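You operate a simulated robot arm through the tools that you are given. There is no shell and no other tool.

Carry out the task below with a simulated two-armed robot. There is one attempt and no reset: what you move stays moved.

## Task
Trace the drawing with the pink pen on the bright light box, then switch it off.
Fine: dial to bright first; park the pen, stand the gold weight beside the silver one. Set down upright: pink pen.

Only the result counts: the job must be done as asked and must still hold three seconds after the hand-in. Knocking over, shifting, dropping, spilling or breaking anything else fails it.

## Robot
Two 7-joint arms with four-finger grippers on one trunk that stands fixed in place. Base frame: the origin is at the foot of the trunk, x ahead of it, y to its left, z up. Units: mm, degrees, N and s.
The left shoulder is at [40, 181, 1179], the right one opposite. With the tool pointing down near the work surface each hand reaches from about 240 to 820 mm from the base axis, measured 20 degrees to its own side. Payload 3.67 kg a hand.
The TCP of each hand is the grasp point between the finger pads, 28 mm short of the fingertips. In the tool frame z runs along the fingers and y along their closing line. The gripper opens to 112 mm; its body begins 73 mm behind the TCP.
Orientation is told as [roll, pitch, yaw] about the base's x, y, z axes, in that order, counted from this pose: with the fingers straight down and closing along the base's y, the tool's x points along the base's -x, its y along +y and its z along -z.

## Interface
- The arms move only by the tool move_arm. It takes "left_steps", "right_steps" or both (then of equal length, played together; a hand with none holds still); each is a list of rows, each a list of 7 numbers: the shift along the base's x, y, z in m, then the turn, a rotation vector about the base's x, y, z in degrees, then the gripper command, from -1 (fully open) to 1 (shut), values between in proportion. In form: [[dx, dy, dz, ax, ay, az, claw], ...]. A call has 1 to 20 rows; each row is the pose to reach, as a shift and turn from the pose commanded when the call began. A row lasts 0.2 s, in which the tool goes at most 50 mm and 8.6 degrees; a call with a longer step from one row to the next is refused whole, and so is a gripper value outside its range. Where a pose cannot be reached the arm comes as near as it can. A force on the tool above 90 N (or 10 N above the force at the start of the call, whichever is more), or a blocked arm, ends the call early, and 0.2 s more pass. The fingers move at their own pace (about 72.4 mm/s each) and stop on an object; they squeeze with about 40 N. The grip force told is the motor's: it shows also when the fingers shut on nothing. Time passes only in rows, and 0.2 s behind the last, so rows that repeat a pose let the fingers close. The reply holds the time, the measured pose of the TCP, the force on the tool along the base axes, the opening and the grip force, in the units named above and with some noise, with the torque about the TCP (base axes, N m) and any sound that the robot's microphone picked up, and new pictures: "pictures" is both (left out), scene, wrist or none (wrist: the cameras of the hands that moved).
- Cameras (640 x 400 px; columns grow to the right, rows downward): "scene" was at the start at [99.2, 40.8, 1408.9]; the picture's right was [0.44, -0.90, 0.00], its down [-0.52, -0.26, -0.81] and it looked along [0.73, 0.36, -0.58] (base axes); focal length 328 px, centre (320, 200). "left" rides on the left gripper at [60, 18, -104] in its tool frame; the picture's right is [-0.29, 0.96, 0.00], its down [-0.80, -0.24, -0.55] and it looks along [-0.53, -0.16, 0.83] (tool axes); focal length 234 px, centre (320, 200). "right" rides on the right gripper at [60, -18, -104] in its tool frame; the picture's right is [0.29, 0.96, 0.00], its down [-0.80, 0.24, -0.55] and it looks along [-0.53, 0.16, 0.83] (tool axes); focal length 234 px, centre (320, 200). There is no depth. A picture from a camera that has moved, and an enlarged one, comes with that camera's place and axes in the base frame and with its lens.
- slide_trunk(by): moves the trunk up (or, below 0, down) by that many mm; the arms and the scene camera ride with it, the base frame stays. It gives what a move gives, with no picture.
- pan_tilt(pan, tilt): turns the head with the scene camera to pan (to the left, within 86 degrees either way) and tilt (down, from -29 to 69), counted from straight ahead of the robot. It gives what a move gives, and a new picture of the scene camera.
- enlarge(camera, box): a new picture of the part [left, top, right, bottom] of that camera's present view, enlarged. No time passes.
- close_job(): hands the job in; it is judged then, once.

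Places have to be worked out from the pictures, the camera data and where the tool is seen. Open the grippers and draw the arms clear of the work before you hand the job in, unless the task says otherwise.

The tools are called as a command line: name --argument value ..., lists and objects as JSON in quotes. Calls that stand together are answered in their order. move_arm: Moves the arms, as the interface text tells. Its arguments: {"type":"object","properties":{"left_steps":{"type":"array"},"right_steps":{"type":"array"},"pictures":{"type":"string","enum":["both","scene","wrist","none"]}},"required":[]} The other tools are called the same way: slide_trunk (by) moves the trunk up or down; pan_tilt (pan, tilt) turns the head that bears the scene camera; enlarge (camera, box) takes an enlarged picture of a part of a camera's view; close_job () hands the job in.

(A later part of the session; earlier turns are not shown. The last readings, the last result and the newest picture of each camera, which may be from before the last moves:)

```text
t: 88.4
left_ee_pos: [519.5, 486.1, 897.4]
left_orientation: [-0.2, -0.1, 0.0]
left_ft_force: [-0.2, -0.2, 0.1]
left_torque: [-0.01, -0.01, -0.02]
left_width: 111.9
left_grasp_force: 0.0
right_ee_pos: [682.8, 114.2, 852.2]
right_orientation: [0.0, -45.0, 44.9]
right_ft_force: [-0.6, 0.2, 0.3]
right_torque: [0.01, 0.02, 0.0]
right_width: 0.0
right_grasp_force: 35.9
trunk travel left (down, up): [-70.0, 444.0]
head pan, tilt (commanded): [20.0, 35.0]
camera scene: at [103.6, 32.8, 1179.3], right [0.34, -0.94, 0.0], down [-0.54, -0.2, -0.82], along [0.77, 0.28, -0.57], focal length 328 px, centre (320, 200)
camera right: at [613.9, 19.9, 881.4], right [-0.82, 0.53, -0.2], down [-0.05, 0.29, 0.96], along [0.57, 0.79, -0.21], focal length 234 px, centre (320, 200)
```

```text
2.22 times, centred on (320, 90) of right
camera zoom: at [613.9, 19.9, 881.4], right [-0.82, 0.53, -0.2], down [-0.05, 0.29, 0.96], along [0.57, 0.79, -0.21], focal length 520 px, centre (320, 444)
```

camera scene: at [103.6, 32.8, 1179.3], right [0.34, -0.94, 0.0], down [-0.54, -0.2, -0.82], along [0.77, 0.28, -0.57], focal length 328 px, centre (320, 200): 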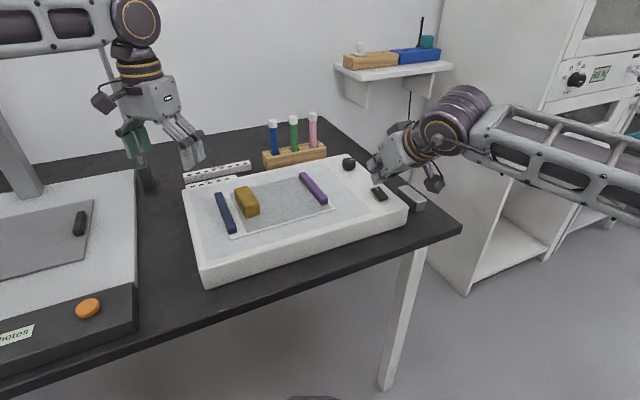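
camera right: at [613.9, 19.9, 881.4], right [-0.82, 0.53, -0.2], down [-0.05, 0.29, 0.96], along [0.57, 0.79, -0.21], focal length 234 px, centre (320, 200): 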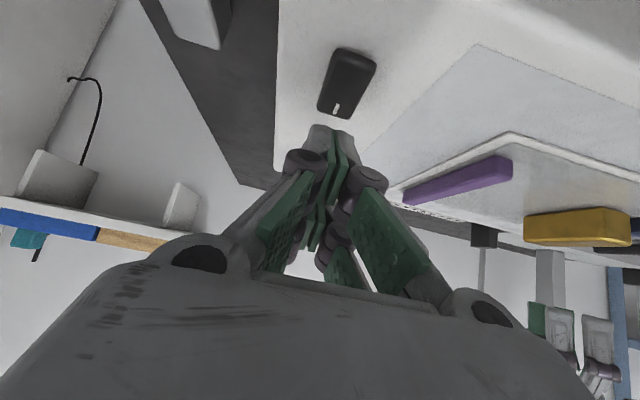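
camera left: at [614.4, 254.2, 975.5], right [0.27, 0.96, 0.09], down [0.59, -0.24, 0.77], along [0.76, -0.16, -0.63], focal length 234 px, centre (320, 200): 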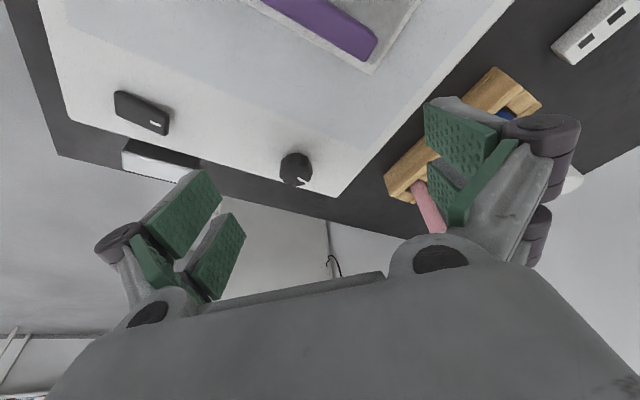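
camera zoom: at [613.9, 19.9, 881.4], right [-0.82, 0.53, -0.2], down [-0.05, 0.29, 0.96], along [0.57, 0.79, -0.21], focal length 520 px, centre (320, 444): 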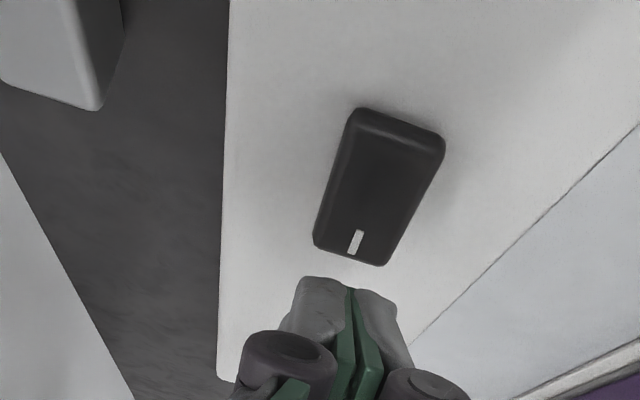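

The fingertips hover just above the marked far end of the rocker. I'll press down in small steps, watching force and sound.

move_arm --right_steps '[[0.001, 0.001, -0.006, 0, 0, 0, 1], [0.001, 0.001, -0.01, 0, 0, 0, 1], [0.001, 0.001, -0.013, 0, 0, 0, 1], [0.001, 0.001, -0.016, 0, 0, 0, 1], [0.001, 0.001, -0.018, 0, 0, 0, 1]]' --pictures "scene"

enlarge --camera "scene" --box '[350, 165, 410, 215]'

```text
t: 89.6
left_ee_pos: [520.2, 484.7, 899.6]
left_orientation: [0.0, -0.1, 0.0]
left_ft_force: [0.3, -0.2, 0.5]
left_torque: [0.01, 0.01, 0.01]
left_width: 112.0
left_grasp_force: 0.0
right_ee_pos: [685.6, 116.6, 835.1]
right_orientation: [0.0, -45.1, 45.0]
right_ft_force: [-1.6, -0.3, 0.1]
right_torque: [0.01, -0.03, -0.01]
right_width: 5.9
right_grasp_force: 35.0
trunk travel left (down, up): [-70.0, 444.0]
head pan, tilt (commanded): [20.0, 35.0]
heard: click
camera scene: at [103.2, 32.1, 1179.3], right [0.34, -0.94, 0.0], down [-0.54, -0.2, -0.82], along [0.77, 0.28, -0.57], focal length 328 px, centre (320, 200)
```

scene: 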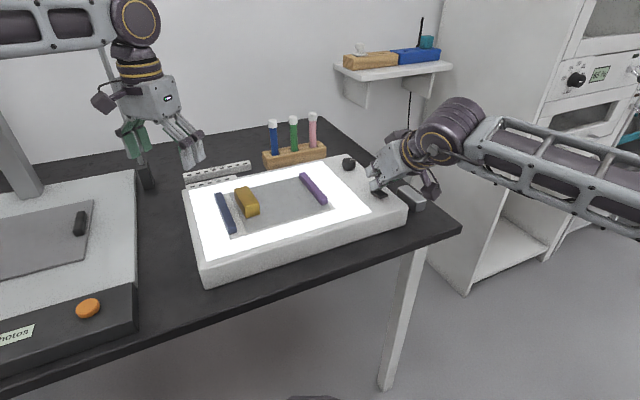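

```text
8.00 times, centred on (380, 190) of scene
camera zoom: at [103.2, 32.1, 1179.3], right [0.34, -0.94, 0.0], down [-0.54, -0.2, -0.82], along [0.77, 0.28, -0.57], focal length 2628 px, centre (-160, 280)
```

zoom: 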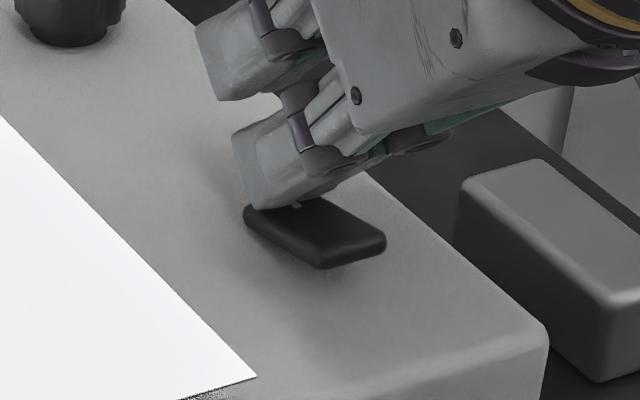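

A click was heard and the panel lit up white: the box had been off. I'll lift the hand clear and look at the drawing and panel brightness.

move_arm --right_steps '[[0, 0, 0.02, 0, 0, 0, 1], [-0.01, -0.01, 0.05, 0, 0, 0, 1], [-0.03, -0.04, 0.07, 0, 0, 0, 1], [-0.05, -0.07, 0.08, 0, 0, 0, 1]]' --pictures "both"

enlarge --camera "scene" --box '[225, 165, 345, 245]'

enlarge --camera "scene" --box '[180, 140, 420, 300]'

enlarge --camera "scene" --box '[365, 180, 395, 205]'

```text
t: 90.6
left_ee_pos: [519.0, 484.3, 898.7]
left_orientation: [0.0, -0.1, 0.0]
left_ft_force: [0.4, -0.3, -0.2]
left_torque: [0.0, 0.03, 0.02]
left_width: 111.9
left_grasp_force: 0.0
right_ee_pos: [634.4, 46.2, 913.6]
right_orientation: [0.1, -45.0, 45.0]
right_ft_force: [-1.0, -0.4, -0.2]
right_torque: [0.01, 0.0, -0.02]
right_width: 0.1
right_grasp_force: 35.7
trunk travel left (down, up): [-70.0, 444.0]
head pan, tilt (commanded): [20.0, 35.0]
camera scene: at [102.8, 31.4, 1179.4], right [0.34, -0.94, 0.0], down [-0.54, -0.2, -0.82], along [0.77, 0.28, -0.57], focal length 328 px, centre (320, 200)
camera right: at [565.4, -48.7, 944.8], right [-0.82, 0.53, -0.2], down [-0.05, 0.29, 0.96], along [0.57, 0.79, -0.21], focal length 234 px, centre (320, 200)
```

scene: 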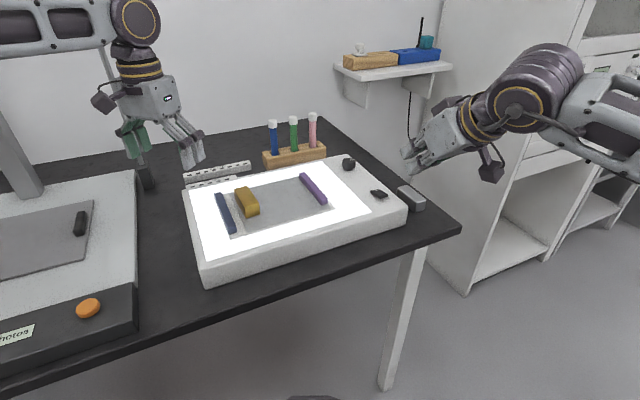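
right: 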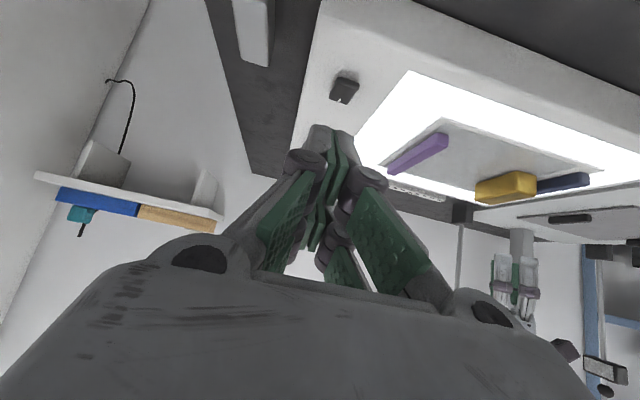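

```text
5.00 times, centred on (285, 205) of scene
camera zoom: at [102.8, 31.4, 1179.4], right [0.34, -0.94, 0.0], down [-0.54, -0.2, -0.82], along [0.77, 0.28, -0.57], focal length 1642 px, centre (495, 175)
```

zoom: 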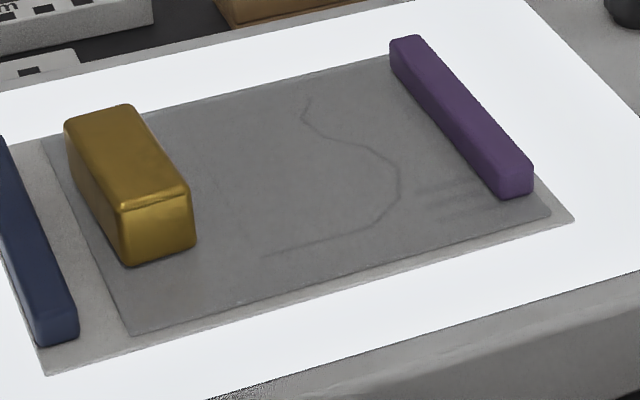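

```text
2.50 times, centred on (300, 220) of scene
camera zoom: at [102.8, 31.4, 1179.4], right [0.34, -0.94, 0.0], down [-0.54, -0.2, -0.82], along [0.77, 0.28, -0.57], focal length 821 px, centre (370, 150)
```

zoom: 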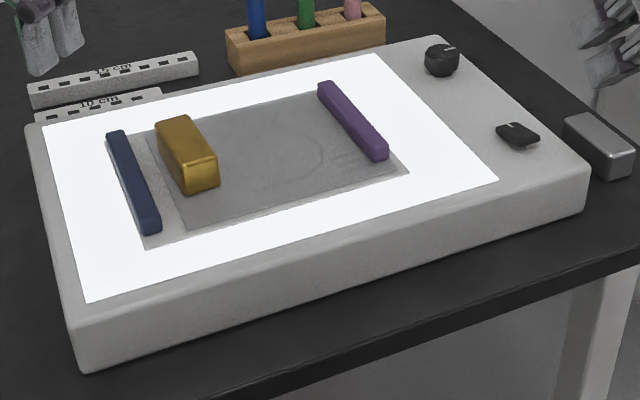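

```text
16.00 times, centred on (380, 192) of scene
camera zoom: at [102.8, 31.4, 1179.4], right [0.34, -0.94, 0.0], down [-0.54, -0.2, -0.82], along [0.77, 0.28, -0.57], focal length 5256 px, centre (-640, 320)
```

zoom: 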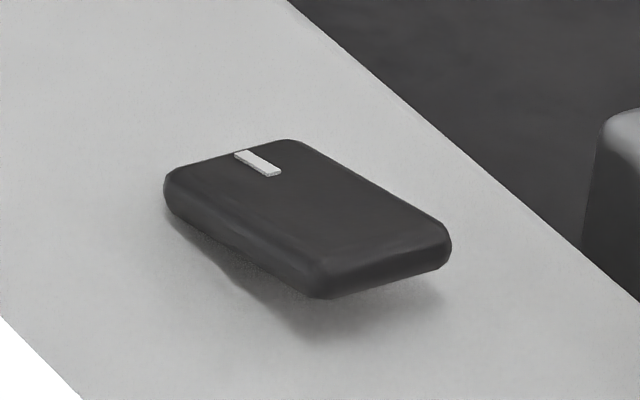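

The box is on, and the drawing is a curve that shows faintly through the tracing sheet. To learn which dial direction is brighter, I'll grip the knob again and turn it further clockwise while comparing the sheet.

move_arm --right_steps '[[0.04, 0.045, 0.0, 0, 0, 0, 0.5], [0.075, 0.09, 0.0, 0, 0, 0, 0.0], [0.11, 0.125, -0.01, 0, 0, 0, -0.1], [0.1355, 0.1555, -0.02, 0, 0, 0, -0.1], [0.1355, 0.1555, -0.05, 0, 0, 0, -0.1], [0.1355, 0.1555, -0.086, 0, 0, 0, -0.1], [0.1355, 0.1555, -0.086, 0, 0, 0, 0.2], [0.1355, 0.1555, -0.086, 0, 0, 0, 0.5], [0.1355, 0.1555, -0.086, 0, 0, 0, 0.8]]' --pictures "scene"

enlarge --camera "scene" --box '[180, 140, 420, 300]'

```text
refused: row 1 steps farther than a row can; nothing moved
```

```text
2.50 times, centred on (300, 220) of scene
camera zoom: at [102.8, 31.4, 1179.4], right [0.34, -0.94, 0.0], down [-0.54, -0.2, -0.82], along [0.77, 0.28, -0.57], focal length 821 px, centre (370, 150)
```

zoom: 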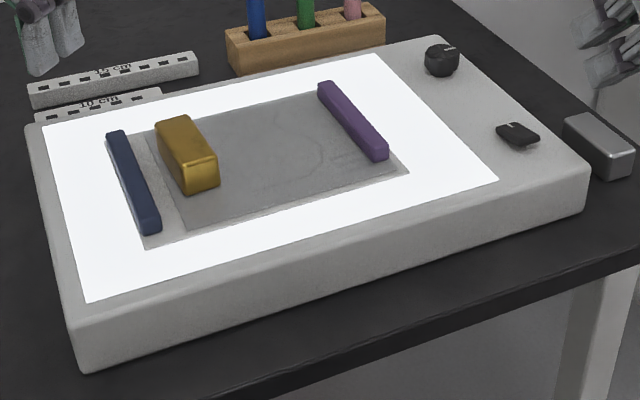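

The first step was slightly too long and was refused. I'll repeat it with shorter steps.

move_arm --right_steps '[[0.03, 0.035, 0.0, 0, 0, 0, 0.5], [0.06, 0.07, 0.0, 0, 0, 0, 0.0], [0.09, 0.1, -0.005, 0, 0, 0, -0.1], [0.115, 0.13, -0.01, 0, 0, 0, -0.1], [0.1355, 0.1555, -0.02, 0, 0, 0, -0.1], [0.1355, 0.1555, -0.05, 0, 0, 0, -0.1], [0.1355, 0.1555, -0.086, 0, 0, 0, -0.1], [0.1355, 0.1555, -0.086, 0, 0, 0, 0.2], [0.1355, 0.1555, -0.086, 0, 0, 0, 0.5], [0.1355, 0.1555, -0.086, 0, 0, 0, 0.8]]' --pictures "scene"

enlarge --camera "scene" --box '[180, 140, 420, 300]'

```text
t: 92.8
left_ee_pos: [519.1, 485.1, 898.1]
left_orientation: [0.1, -0.1, 0.1]
left_ft_force: [-0.4, -0.8, 0.8]
left_torque: [0.03, 0.01, 0.02]
left_width: 112.1
left_grasp_force: 0.0
right_ee_pos: [768.4, 199.2, 830.1]
right_orientation: [0.0, -45.0, 44.9]
right_ft_force: [2.7, -2.8, 2.3]
right_torque: [0.16, -0.15, -0.03]
right_width: 31.0
right_grasp_force: 44.9
trunk travel left (down, up): [-70.0, 444.0]
head pan, tilt (commanded): [20.0, 35.0]
camera scene: at [103.3, 31.8, 1179.4], right [0.34, -0.94, 0.0], down [-0.54, -0.2, -0.82], along [0.77, 0.28, -0.57], focal length 328 px, centre (320, 200)
```

scene: 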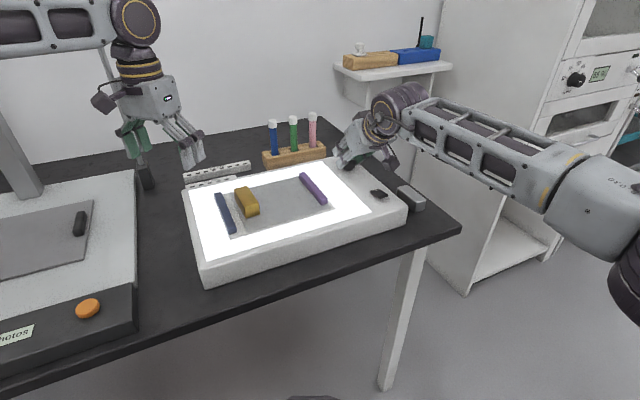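

```text
2.50 times, centred on (300, 220) of scene
camera zoom: at [103.3, 31.8, 1179.4], right [0.34, -0.94, 0.0], down [-0.54, -0.2, -0.82], along [0.77, 0.28, -0.57], focal length 821 px, centre (370, 150)
```

zoom: 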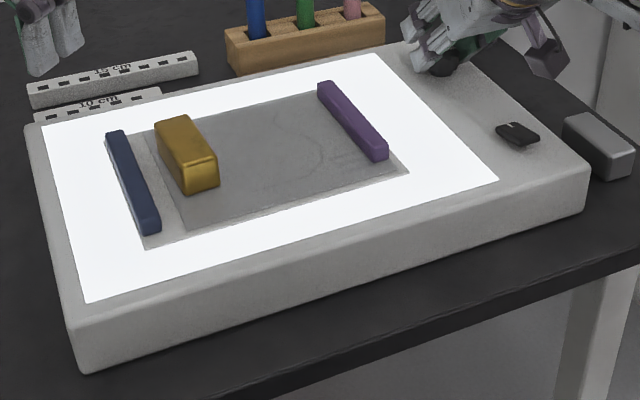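

The knob is gripped with almost no side force. I'll turn it clockwise by another 42° and compare.

move_arm --right_steps '[[0, 0, 0, 0, 0, -6, 0.8], [0, 0, 0, 0, 0, -12, 0.8], [0, 0, 0, 0, 0, -18, 0.8], [0, 0, 0, 0, 0, -24, 0.8], [0, 0, 0, 0, 0, -30, 0.8], [0, 0, 0, 0, 0, -36, 0.8], [0, 0, 0, 0, 0, -42, 0.8]]' --pictures "both"

enlarge --camera "scene" --box '[180, 140, 420, 300]'

enlarge --camera "right" --box '[280, 100, 380, 180]'

```text
t: 94.4
left_ee_pos: [517.5, 484.1, 899.9]
left_orientation: [0.1, -0.2, 0.0]
left_ft_force: [-0.7, -0.7, -0.1]
left_torque: [0.02, -0.02, -0.02]
left_width: 111.9
left_grasp_force: 0.0
right_ee_pos: [769.1, 200.0, 829.7]
right_orientation: [0.0, -45.2, 2.8]
right_ft_force: [-25.5, -22.1, 4.2]
right_torque: [-1.08, 1.09, -0.01]
right_width: 31.2
right_grasp_force: 44.9
trunk travel left (down, up): [-70.0, 444.0]
head pan, tilt (commanded): [20.0, 35.0]
camera scene: at [100.4, 30.1, 1179.7], right [0.34, -0.94, 0.0], down [-0.54, -0.19, -0.82], along [0.77, 0.28, -0.57], focal length 328 px, centre (320, 200)
camera right: at [653.7, 175.9, 860.5], right [-0.25, 0.95, -0.2], down [0.16, 0.25, 0.96], along [0.96, 0.21, -0.21], focal length 234 px, centre (320, 200)
```

scene: 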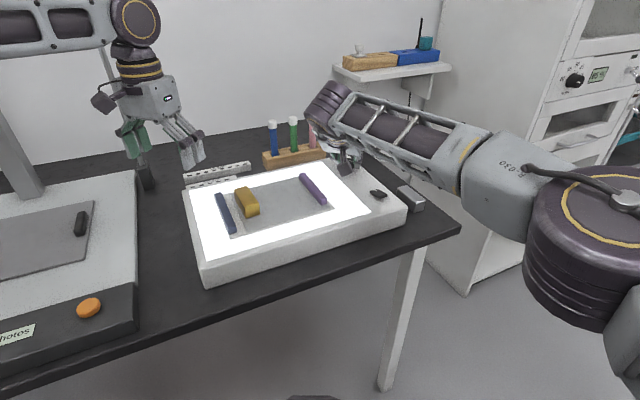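
right: 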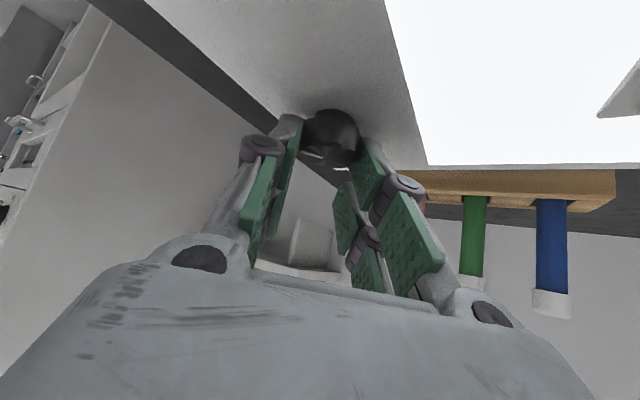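

```text
2.50 times, centred on (300, 220) of scene
camera zoom: at [100.4, 30.1, 1179.7], right [0.34, -0.94, 0.0], down [-0.54, -0.19, -0.82], along [0.77, 0.28, -0.57], focal length 821 px, centre (370, 150)
```

zoom: 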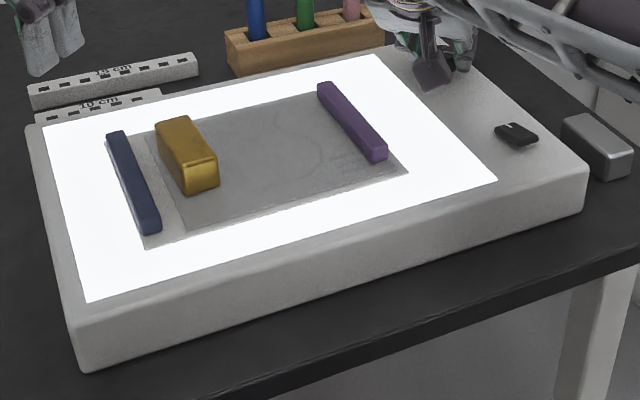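

```text
5.00 times, centred on (330, 140) of right
camera zoom: at [653.7, 175.9, 860.5], right [-0.25, 0.95, -0.2], down [0.16, 0.25, 0.96], along [0.96, 0.21, -0.21], focal length 1171 px, centre (270, 500)
```

zoom: 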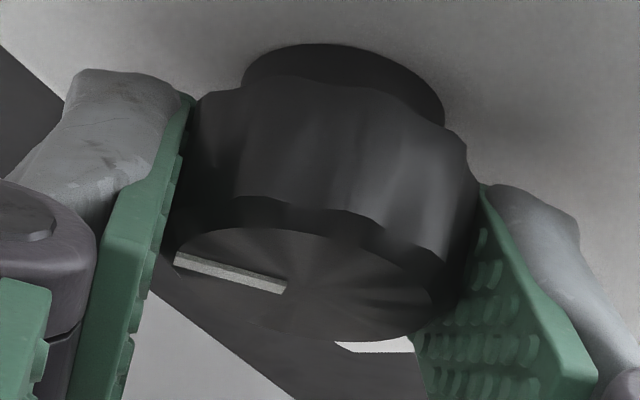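

The sheet is lighter and the hand is better lit, so clockwise is brighter. I'll take another clockwise stroke, aiming for the end of the range.

move_arm --right_steps '[[0, 0, 0, 0, 0, 0, 0.3], [0, 0, 0, 0, 0, 0, -0.1], [0, 0, 0, 0, 0, 0, -0.1], [0, 0.0, 0.03, 0, 0, 8, -0.1], [0, 0.0, 0.05, 0, 0, 16, -0.1], [0, 0.0, 0.05, 0, 0, 24, -0.1], [0, 0.0, 0.05, 0, 0, 32, -0.1], [0, 0.0, 0.05, 0, 0, 40, -0.1], [0, 0.0, 0.05, 0, 0, 42, -0.1]]' --pictures "both"

enlarge --camera "scene" --box '[335, 150, 365, 175]'

enlarge --camera "scene" --box '[225, 165, 345, 245]'

```text
t: 96.4
left_ee_pos: [520.1, 484.9, 898.5]
left_orientation: [-0.1, 0.0, 0.1]
left_ft_force: [-0.1, 0.8, -0.1]
left_torque: [0.03, 0.03, 0.02]
left_width: 111.9
left_grasp_force: 0.1
right_ee_pos: [770.8, 203.4, 877.4]
right_orientation: [0.1, -44.9, 45.0]
right_ft_force: [0.0, -0.1, 0.3]
right_torque: [0.0, -0.01, 0.0]
right_width: 61.4
right_grasp_force: 0.0
trunk travel left (down, up): [-70.0, 444.0]
head pan, tilt (commanded): [20.0, 35.0]
camera scene: at [103.2, 32.3, 1179.3], right [0.34, -0.94, 0.0], down [-0.54, -0.2, -0.82], along [0.77, 0.28, -0.57], focal length 328 px, centre (320, 200)
camera right: at [700.9, 107.8, 908.1], right [-0.82, 0.53, -0.2], down [-0.05, 0.29, 0.96], along [0.57, 0.8, -0.21], focal length 234 px, centre (320, 200)
```

scene: 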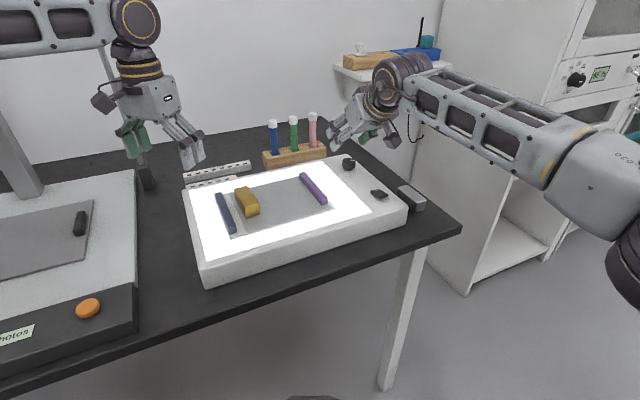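
right: 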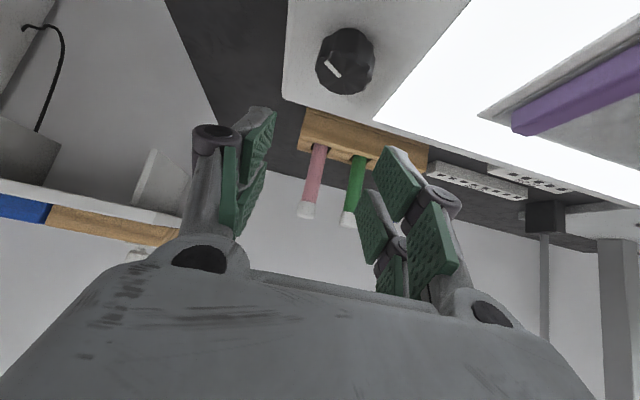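

```text
16.00 times, centred on (350, 162) of scene
camera zoom: at [103.2, 32.3, 1179.3], right [0.34, -0.94, 0.0], down [-0.54, -0.2, -0.82], along [0.77, 0.28, -0.57], focal length 5256 px, centre (-160, 800)
```

zoom: 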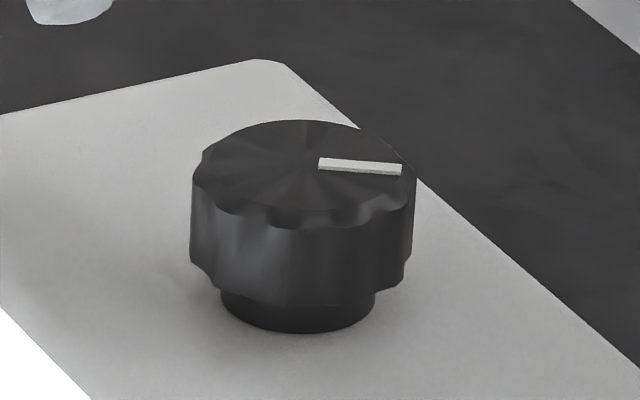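

```text
5.00 times, centred on (285, 205) of scene
camera zoom: at [103.2, 32.3, 1179.3], right [0.34, -0.94, 0.0], down [-0.54, -0.2, -0.82], along [0.77, 0.28, -0.57], focal length 1642 px, centre (495, 175)
```

zoom: 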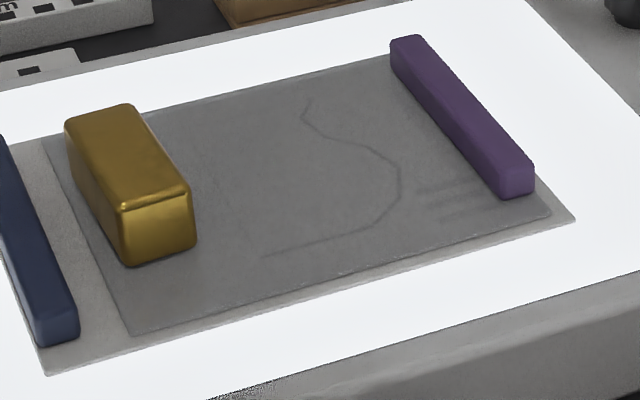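

The mark is now at about azimuth −80°. The exposure makes brightness hard to judge, so I'll keep turning clockwise until the knob meets its stop.

move_arm --right_steps '[[-0.001, -0.0025, -0.025, 0, 0, 0, -0.1], [-0.001, -0.0025, -0.05, 0, 0, 0, -0.1], [-0.001, -0.0025, -0.05, 0, 0, 0, 0.2], [-0.001, -0.0025, -0.05, 0, 0, 0, 0.5], [-0.001, -0.0025, -0.05, 0, 0, 0, 0.8], [-0.001, -0.0025, -0.05, 0, 0, -6, 0.8], [-0.001, -0.0025, -0.05, 0, 0, -12, 0.8], [-0.001, -0.0025, -0.05, 0, 0, -18, 0.8], [-0.001, -0.0025, -0.05, 0, 0, -24, 0.8], [-0.001, -0.0025, -0.05, 0, 0, -30, 0.8], [-0.001, -0.0025, -0.05, 0, 0, -36, 0.8], [-0.001, -0.0025, -0.05, 0, 0, -42, 0.8]]' --pictures "both"

enlarge --camera "right" --box '[280, 100, 380, 180]'

enlarge --camera "scene" --box '[225, 165, 345, 245]'

```text
t: 99.0
left_ee_pos: [519.0, 487.1, 898.0]
left_orientation: [0.0, -0.2, 0.0]
left_ft_force: [-0.2, 0.8, -0.1]
left_torque: [-0.02, -0.02, 0.01]
left_width: 112.1
left_grasp_force: 0.1
right_ee_pos: [769.3, 200.0, 830.0]
right_orientation: [0.1, -45.2, 2.9]
right_ft_force: [3.0, 2.4, 15.3]
right_torque: [-0.24, 0.04, 0.01]
right_width: 31.4
right_grasp_force: 44.9
trunk travel left (down, up): [-70.0, 444.0]
head pan, tilt (commanded): [20.0, 35.0]
camera scene: at [102.0, 32.3, 1179.5], right [0.34, -0.94, 0.0], down [-0.54, -0.2, -0.82], along [0.77, 0.28, -0.57], focal length 328 px, centre (320, 200)
camera right: at [654.6, 175.6, 859.9], right [-0.25, 0.95, -0.2], down [0.16, 0.25, 0.96], along [0.96, 0.21, -0.21], focal length 234 px, centre (320, 200)
```

scene: 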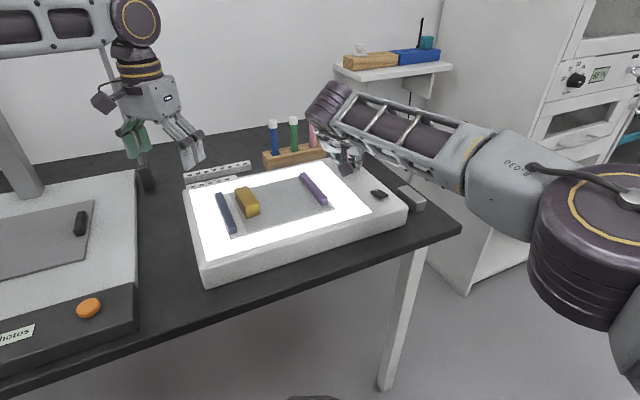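
right: 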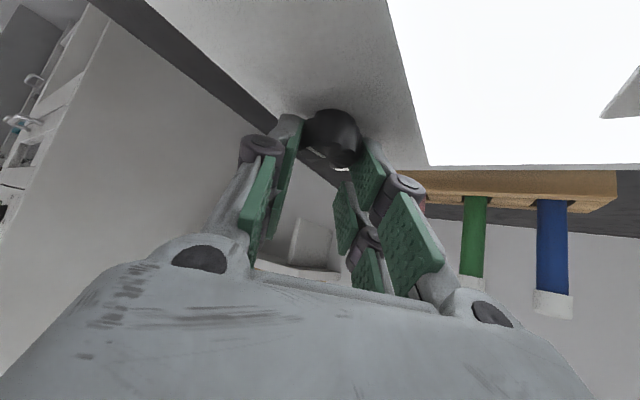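

```text
5.00 times, centred on (330, 140) of right
camera zoom: at [654.6, 175.6, 859.9], right [-0.25, 0.95, -0.2], down [0.16, 0.25, 0.96], along [0.96, 0.21, -0.21], focal length 1171 px, centre (270, 500)
```

zoom: 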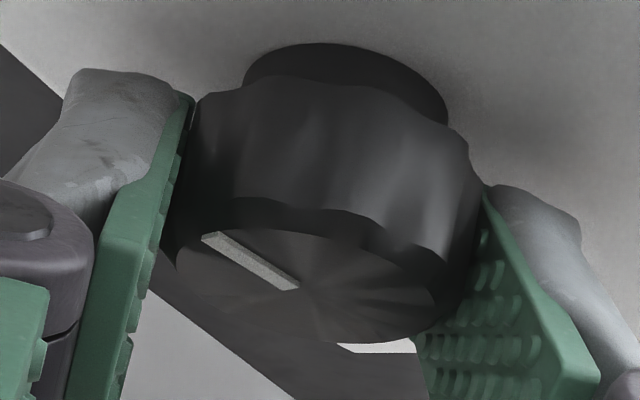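

```text
5.00 times, centred on (285, 205) of scene
camera zoom: at [102.0, 32.3, 1179.5], right [0.34, -0.94, 0.0], down [-0.54, -0.2, -0.82], along [0.77, 0.28, -0.57], focal length 1642 px, centre (495, 175)
```

zoom: 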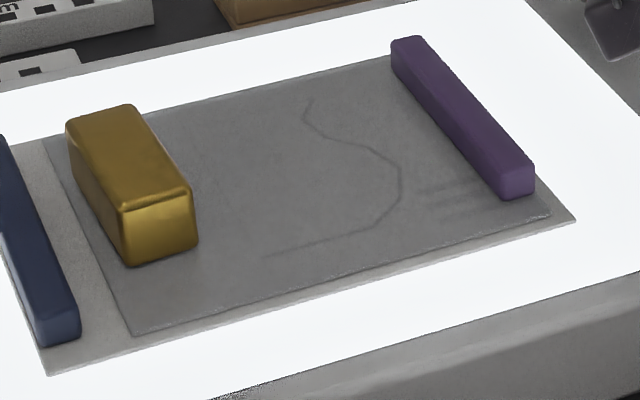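

The drawing is getting clearer and the mark has reached about azimuth −114°. I'll take another clockwise stroke.

move_arm --right_steps '[[0, 0, 0, 0, 0, 0, 0.3], [0, 0, 0, 0, 0, 0, -0.1], [0, 0, 0, 0, 0, 0, -0.1], [0, 0.0, 0.03, 0, 0, 8, -0.1], [0, 0.0, 0.05, 0, 0, 16, -0.1], [0, 0.0, 0.05, 0, 0, 24, -0.1], [0, 0.0, 0.05, 0, 0, 32, -0.1], [0, 0.0, 0.05, 0, 0, 40, -0.1], [0, 0.0, 0.05, 0, 0, 42, -0.1], [0.0, 0.0, 0.02, 0, 0, 42, -0.1], [0.0, 0.0, -0.001, 0, 0, 42, -0.1], [0.0, 0.0, -0.001, 0, 0, 42, 0.2], [0.0, 0.0, -0.001, 0, 0, 42, 0.5], [0.0, 0.0, -0.001, 0, 0, 42, 0.8]]' --pictures "none"

move_arm --right_steps '[[0, 0, 0, 0, 0, -6, 0.8], [0, 0, 0, 0, 0, -12, 0.8], [0, 0, 0, 0, 0, -18, 0.8], [0, 0, 0, 0, 0, -24, 0.8], [0, 0, 0, 0, 0, -30, 0.8], [0, 0, 0, 0, 0, -36, 0.8], [0, 0, 0, 0, 0, -42, 0.8]]' --pictures "both"

enlarge --camera "right" --box '[280, 100, 380, 180]'

enlarge --camera "scene" --box '[225, 165, 345, 245]'

```text
t: 102.0
left_ee_pos: [519.7, 486.0, 898.2]
left_orientation: [0.1, -0.1, 0.0]
left_ft_force: [0.6, -0.5, 0.1]
left_torque: [-0.01, 0.01, 0.0]
left_width: 112.0
left_grasp_force: 0.2
right_ee_pos: [769.5, 201.6, 827.2]
right_orientation: [0.2, -45.1, 44.9]
right_ft_force: [-1.2, 0.2, -1.0]
right_torque: [0.41, -0.26, 0.0]
right_width: 31.1
right_grasp_force: 44.7
trunk travel left (down, up): [-70.0, 444.0]
head pan, tilt (commanded): [20.0, 35.0]
```

```text
t: 103.6
left_ee_pos: [518.4, 485.2, 898.2]
left_orientation: [-0.1, -0.2, 0.0]
left_ft_force: [0.2, 0.9, 0.6]
left_torque: [0.04, 0.01, 0.01]
left_width: 112.0
left_grasp_force: 0.1
right_ee_pos: [768.6, 199.9, 827.4]
right_orientation: [-0.1, -45.0, 3.0]
right_ft_force: [0.1, 0.3, -0.8]
right_torque: [-0.26, -0.1, 0.72]
right_width: 31.2
right_grasp_force: 45.2
trunk travel left (down, up): [-70.0, 444.0]
head pan, tilt (commanded): [20.0, 35.0]
camera scene: at [103.3, 32.5, 1179.3], right [0.34, -0.94, 0.0], down [-0.54, -0.2, -0.82], along [0.77, 0.28, -0.57], focal length 328 px, centre (320, 200)
camera right: at [654.1, 175.7, 858.1], right [-0.25, 0.95, -0.2], down [0.16, 0.25, 0.96], along [0.95, 0.21, -0.21], focal length 234 px, centre (320, 200)
```

scene: 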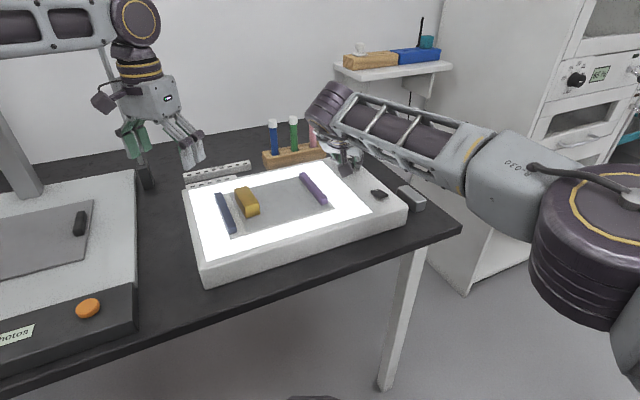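
right: 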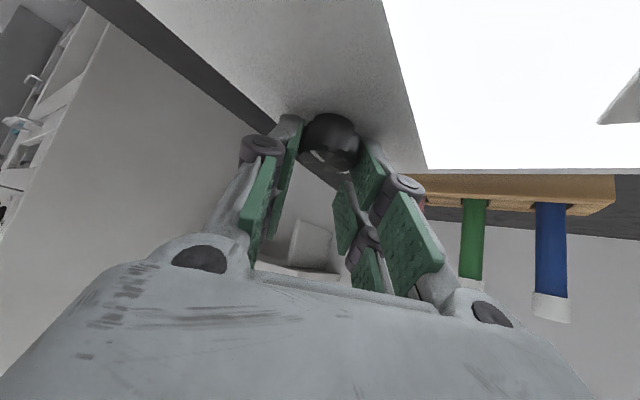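

```text
5.00 times, centred on (330, 140) of right
camera zoom: at [654.1, 175.7, 858.1], right [-0.25, 0.95, -0.2], down [0.16, 0.25, 0.96], along [0.95, 0.21, -0.21], focal length 1171 px, centre (270, 500)
```

zoom: 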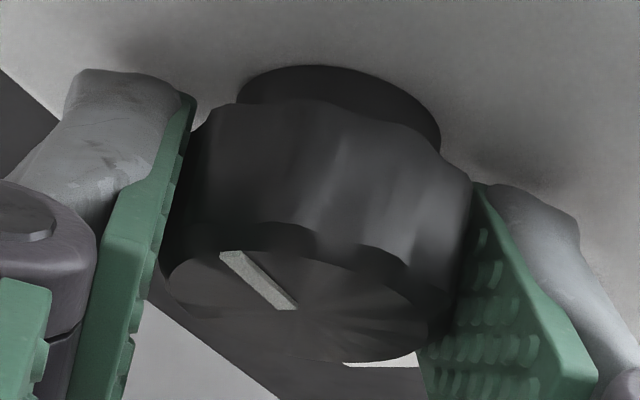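

```text
5.00 times, centred on (285, 205) of scene
camera zoom: at [103.3, 32.5, 1179.3], right [0.34, -0.94, 0.0], down [-0.54, -0.2, -0.82], along [0.77, 0.28, -0.57], focal length 1642 px, centre (495, 175)
```

zoom: 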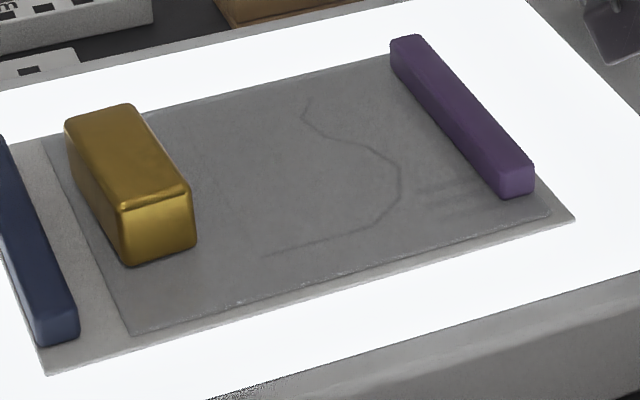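

The reaction torque of 0.72 Nm and the mark at about −127° show the knob has met its clockwise stop: full brightness. I'll release, lift, and withdraw the right hand to the right.

move_arm --right_steps '[[0, 0, 0, 0, 0, 0, 0.3], [0, 0, 0, 0, 0, 0, -0.1], [0, 0, 0, 0, 0, 0, -0.1], [0, 0.0, 0.03, 0, 0, 5, -0.1], [0, 0.0, 0.06, 0, 0, 10, -0.1]]' --pictures "both"

enlarge --camera "right" --box '[300, 60, 600, 240]'

enlarge --camera "scene" --box '[255, 105, 335, 175]'

```text
t: 104.8
left_ee_pos: [520.4, 485.6, 898.7]
left_orientation: [-0.1, -0.1, 0.0]
left_ft_force: [0.4, 0.8, -0.2]
left_torque: [0.01, -0.01, -0.03]
left_width: 112.0
left_grasp_force: 0.1
right_ee_pos: [768.8, 199.8, 884.6]
right_orientation: [0.1, -44.9, 13.1]
right_ft_force: [-0.4, 0.1, 0.1]
right_torque: [-0.02, -0.01, 0.01]
right_width: 61.9
right_grasp_force: 0.0
trunk travel left (down, up): [-70.0, 444.0]
head pan, tilt (commanded): [20.0, 35.0]
camera scene: at [103.2, 32.1, 1179.3], right [0.34, -0.94, 0.0], down [-0.54, -0.2, -0.82], along [0.77, 0.28, -0.57], focal length 328 px, centre (320, 200)
camera right: at [659.7, 156.0, 915.1], right [-0.41, 0.89, -0.2], down [0.11, 0.27, 0.96], along [0.9, 0.37, -0.21], focal length 234 px, centre (320, 200)
```

scene: 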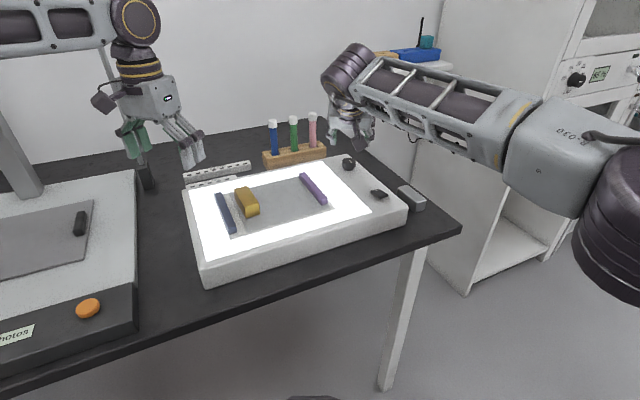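
right: 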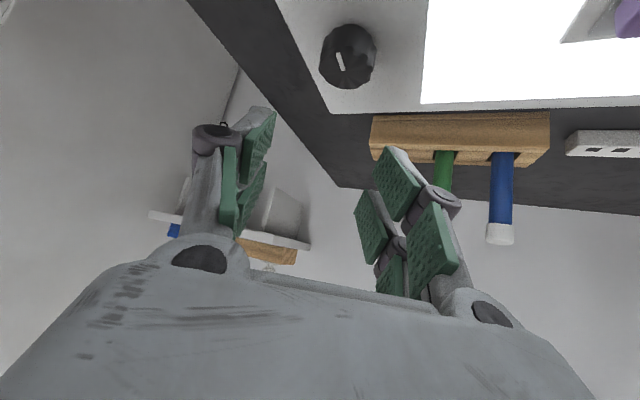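

```text
2.13 times, centred on (450, 150) of right
camera zoom: at [659.7, 156.0, 915.1], right [-0.41, 0.89, -0.2], down [0.11, 0.27, 0.96], along [0.9, 0.37, -0.21], focal length 500 px, centre (43, 307)
```

zoom: 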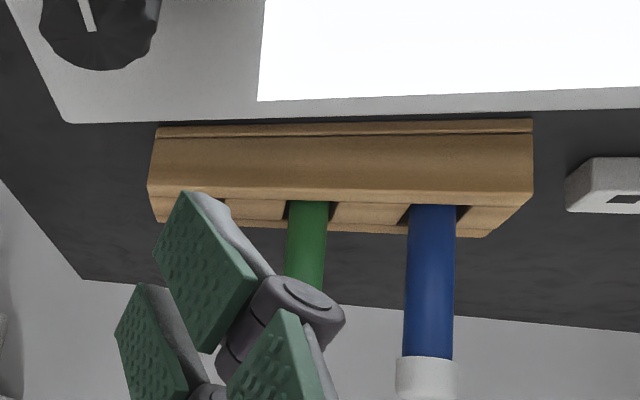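

```text
5.71 times, centred on (295, 140) of scene
camera zoom: at [103.2, 32.1, 1179.3], right [0.34, -0.94, 0.0], down [-0.54, -0.2, -0.82], along [0.77, 0.28, -0.57], focal length 1877 px, centre (463, 543)
```

zoom: 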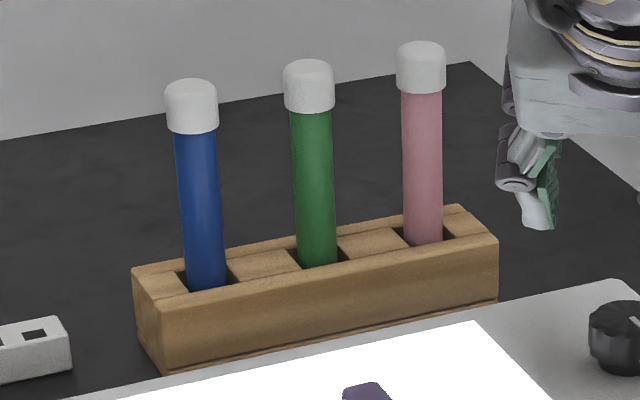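

The pink pen's cap top comes out near (880, 335, 870). I'll first withdraw the right hand well to the right, out of the left arm's way.

move_arm --right_steps '[[-0.015, -0.02, 0.03, 0, 0, 0, -0.1], [-0.035, -0.055, 0.055, 0, 0, 0, -0.1], [-0.06, -0.09, 0.07, 0, 0, 0, -0.1], [-0.09, -0.125, 0.08, 0, 0, 0, -0.5], [-0.12, -0.16, 0.08, 0, 0, 0, -1], [-0.15, -0.195, 0.08, 0, 0, 0, -1], [-0.17, -0.23, 0.08, 0, 0, 0, -1], [-0.18, -0.26, 0.08, 0, 0, 0, -1]]' --pictures "none"

move_arm --left_steps '[[0.02, -0.02, 0.03, 0, -8, 0, -0.3], [0.05, -0.05, 0.05, 0, -16, 0, 0.0], [0.085, -0.08, 0.06, 0, -24, 0, 0.2], [0.12, -0.11, 0.07, 0, -32, 0, 0.3], [0.16, -0.135, 0.08, 0, -40, 0, 0.3], [0.2, -0.15, 0.08, 0, -48, 0, 0.3], [0.23, -0.155, 0.08, 0, -56, 0, 0.3], [0.24, -0.155, 0.08, 0, -60, 0, 0.3]]' --pictures "both"

```text
t: 106.6
left_ee_pos: [520.0, 485.3, 898.9]
left_orientation: [0.0, -0.1, 0.1]
left_ft_force: [-0.8, -0.1, 0.8]
left_torque: [0.05, 0.01, 0.02]
left_width: 112.1
left_grasp_force: 0.0
right_ee_pos: [588.2, -60.4, 966.6]
right_orientation: [0.2, -45.0, 12.9]
right_ft_force: [0.9, -1.3, 0.4]
right_torque: [0.02, 0.04, 0.02]
right_width: 112.0
right_grasp_force: 0.1
trunk travel left (down, up): [-70.0, 444.0]
head pan, tilt (commanded): [20.0, 35.0]
```

```text
t: 108.4
left_ee_pos: [759.0, 331.5, 979.7]
left_orientation: [-0.2, -60.1, 0.1]
left_ft_force: [-0.1, 0.5, -0.1]
left_torque: [0.0, 0.02, -0.01]
left_width: 39.4
left_grasp_force: 0.1
right_ee_pos: [587.3, -59.0, 965.2]
right_orientation: [0.0, -45.0, 12.7]
right_ft_force: [0.3, 0.0, -0.8]
right_torque: [-0.01, -0.01, -0.01]
right_width: 112.1
right_grasp_force: 0.1
trunk travel left (down, up): [-70.0, 444.0]
head pan, tilt (commanded): [20.0, 35.0]
camera scene: at [103.3, 32.2, 1179.3], right [0.34, -0.94, 0.0], down [-0.54, -0.2, -0.82], along [0.77, 0.28, -0.57], focal length 328 px, centre (320, 200)
camera left: at [639.5, 349.8, 978.5], right [0.14, 0.96, 0.25], down [-0.08, -0.24, 0.97], along [0.99, -0.16, 0.05], focal length 234 px, centre (320, 200)
```

scene: 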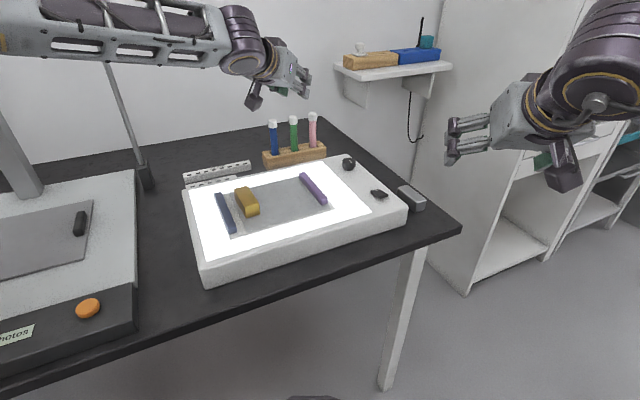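
left: 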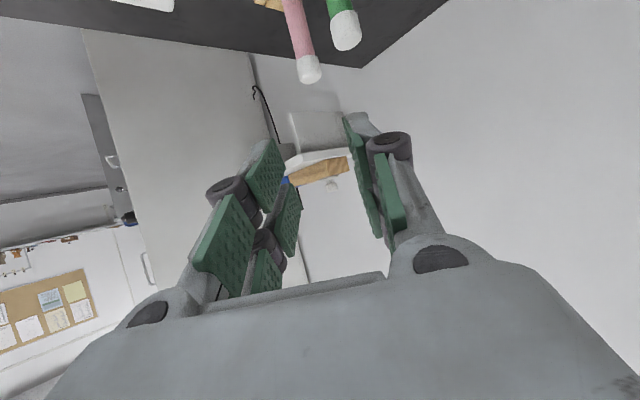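

The left hand is in front of the pens, tilted 60°. I'll enlarge its camera to locate the pink and green caps precisely.

enlarge --camera "left" --box '[250, 0, 400, 100]'

enlarge --camera "scene" --box '[240, 30, 340, 180]'

```text
4.00 times, centred on (325, 50) of left
camera zoom: at [639.5, 349.8, 978.5], right [0.14, 0.96, 0.25], down [-0.08, -0.24, 0.97], along [0.99, -0.16, 0.05], focal length 937 px, centre (300, 800)
```

zoom: 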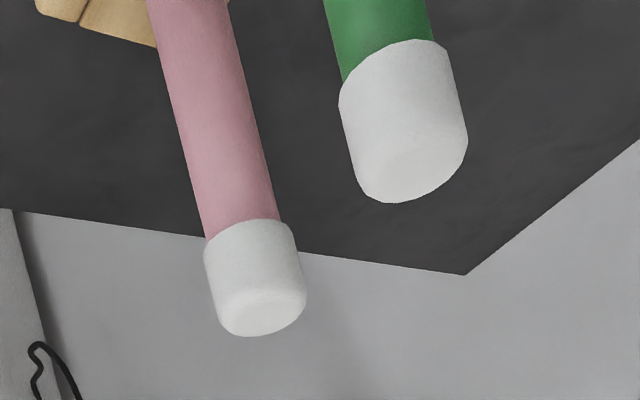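

```text
2.67 times, centred on (290, 105) of scene
camera zoom: at [103.3, 32.2, 1179.3], right [0.34, -0.94, 0.0], down [-0.54, -0.2, -0.82], along [0.77, 0.28, -0.57], focal length 876 px, centre (400, 453)
```

zoom: 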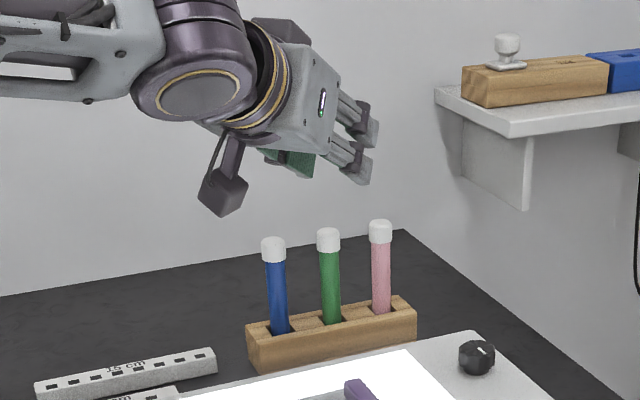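

The left camera puts the pink pen at about (874, 333), cap top z 869, and the green one at about (836, 372), 53 mm apart. I'll increase the tilt to 70°, yaw to +17° so the left finger stays clear of the green pen, and lower the trunk the remaining 70 mm, while staying high.

move_arm --left_steps '[[0, 0, 0.02, 0, -5, 0, 0.3], [0, 0, 0.05, 0, -10, 0, 0.3]]' --pictures "none"

move_arm --left_steps '[[0.01, 0, 0, 0, 0, 6, 0.3], [0.02, -0.005, 0, 0, 0, 12, 0.4], [0.03, -0.005, 0, 0, 0, 17, 0.5]]' --pictures "none"

slide_trunk --by -70

```text
t: 109.0
left_ee_pos: [759.3, 329.6, 1030.6]
left_orientation: [-0.1, -70.1, 0.0]
left_ft_force: [0.4, -0.9, -0.5]
left_torque: [-0.03, 0.02, 0.01]
left_width: 39.1
left_grasp_force: 0.2
right_ee_pos: [588.7, -59.4, 965.9]
right_orientation: [0.0, -44.9, 12.9]
right_ft_force: [-0.2, 0.2, 0.6]
right_torque: [-0.01, -0.02, 0.03]
right_width: 112.0
right_grasp_force: 0.1
trunk travel left (down, up): [-70.0, 444.0]
head pan, tilt (commanded): [20.0, 35.0]
```

```text
t: 109.8
left_ee_pos: [789.9, 326.5, 1027.7]
left_orientation: [0.2, -70.1, 17.0]
left_ft_force: [-0.3, -0.2, 0.4]
left_torque: [0.0, 0.03, -0.02]
left_width: 27.9
left_grasp_force: 0.0
right_ee_pos: [588.8, -59.9, 966.2]
right_orientation: [0.2, -45.0, 12.9]
right_ft_force: [-0.2, -0.7, 0.0]
right_torque: [0.01, -0.01, 0.01]
right_width: 111.9
right_grasp_force: 0.0
trunk travel left (down, up): [-70.0, 444.0]
head pan, tilt (commanded): [20.0, 35.0]
```

```text
t: 110.9
left_ee_pos: [790.0, 326.3, 960.1]
left_orientation: [0.0, -70.1, 17.0]
left_ft_force: [0.5, -0.4, -0.1]
left_torque: [-0.03, 0.01, 0.01]
left_width: 27.9
left_grasp_force: 0.1
right_ee_pos: [587.8, -60.0, 899.7]
right_orientation: [0.1, -44.9, 12.9]
right_ft_force: [0.1, 0.3, 0.5]
right_torque: [-0.02, 0.03, 0.03]
right_width: 112.2
right_grasp_force: 0.1
trunk travel left (down, up): [0.0, 514.0]
head pan, tilt (commanded): [20.0, 35.0]
```

Both moves worked and the trunk is at the bottom. Next I'll move forward to just above the pink pen (TCP about (866, 331, 915)) and check the alignment in the picture.

move_arm --left_steps '[[0.03, 0.002, -0.015, 0, 0, 0, 0.5], [0.055, 0.003, -0.03, 0, 0, 0, 0.5], [0.0764, 0.0047, -0.045, 0, 0, 0, 0.5], [0.0764, 0.0047, -0.045, 0, 0, 0, 0.5]]' --pictures "both"

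enlarge --camera "left" --box '[220, 60, 420, 200]'

enlarge --camera "scene" --box '[250, 60, 350, 180]'

```text
t: 111.9
left_ee_pos: [866.4, 330.5, 917.0]
left_orientation: [-0.1, -70.0, 16.9]
left_ft_force: [0.0, -0.5, 0.1]
left_torque: [0.01, -0.01, -0.01]
left_width: 27.9
left_grasp_force: 0.0
right_ee_pos: [588.3, -59.7, 898.6]
right_orientation: [-0.1, -45.0, 12.9]
right_ft_force: [0.8, -0.5, -0.7]
right_torque: [0.03, 0.02, 0.02]
right_width: 112.2
right_grasp_force: 0.0
trunk travel left (down, up): [0.0, 514.0]
head pan, tilt (commanded): [20.0, 35.0]
camera scene: at [102.8, 32.0, 1111.3], right [0.34, -0.94, 0.0], down [-0.54, -0.2, -0.82], along [0.77, 0.28, -0.57], focal length 328 px, centre (320, 200)
camera left: at [748.3, 314.1, 895.8], right [-0.19, 0.94, 0.27], down [-0.17, -0.3, 0.94], along [0.97, 0.13, 0.22], focal length 234 px, centre (320, 200)
```

scene: 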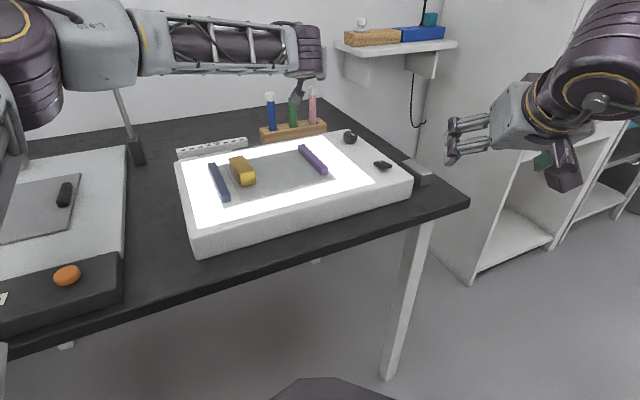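
left: 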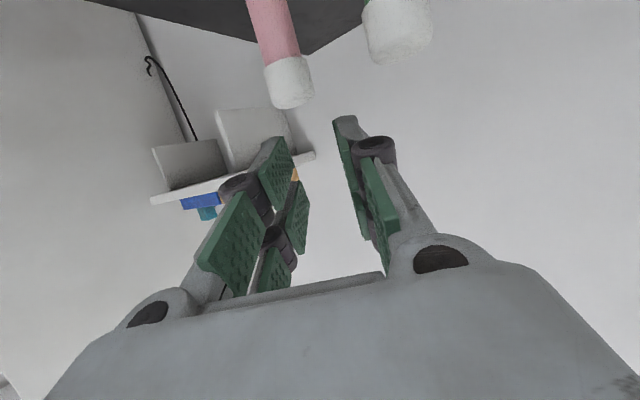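

```text
2.86 times, centred on (320, 130) of left
camera zoom: at [748.3, 314.1, 895.8], right [-0.19, 0.94, 0.27], down [-0.17, -0.3, 0.94], along [0.97, 0.13, 0.22], focal length 669 px, centre (320, 400)
```

zoom: 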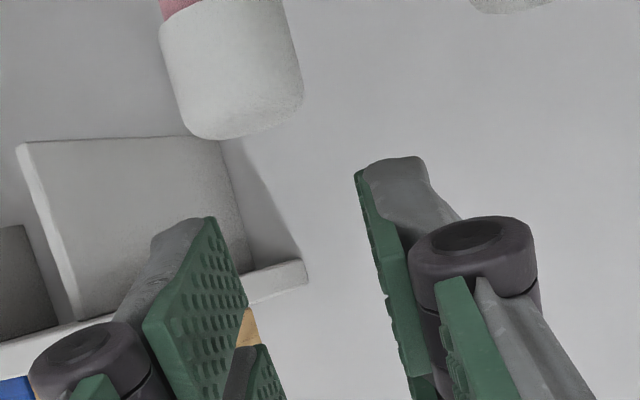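

```text
3.33 times, centred on (300, 120) of scene
camera zoom: at [102.8, 32.0, 1111.3], right [0.34, -0.94, 0.0], down [-0.54, -0.2, -0.82], along [0.77, 0.28, -0.57], focal length 1095 px, centre (387, 467)
```

zoom: 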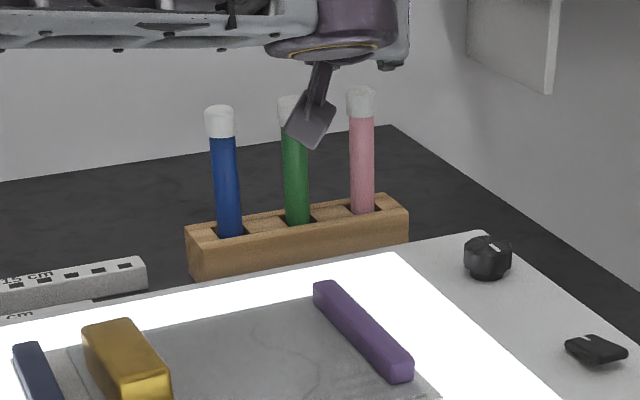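

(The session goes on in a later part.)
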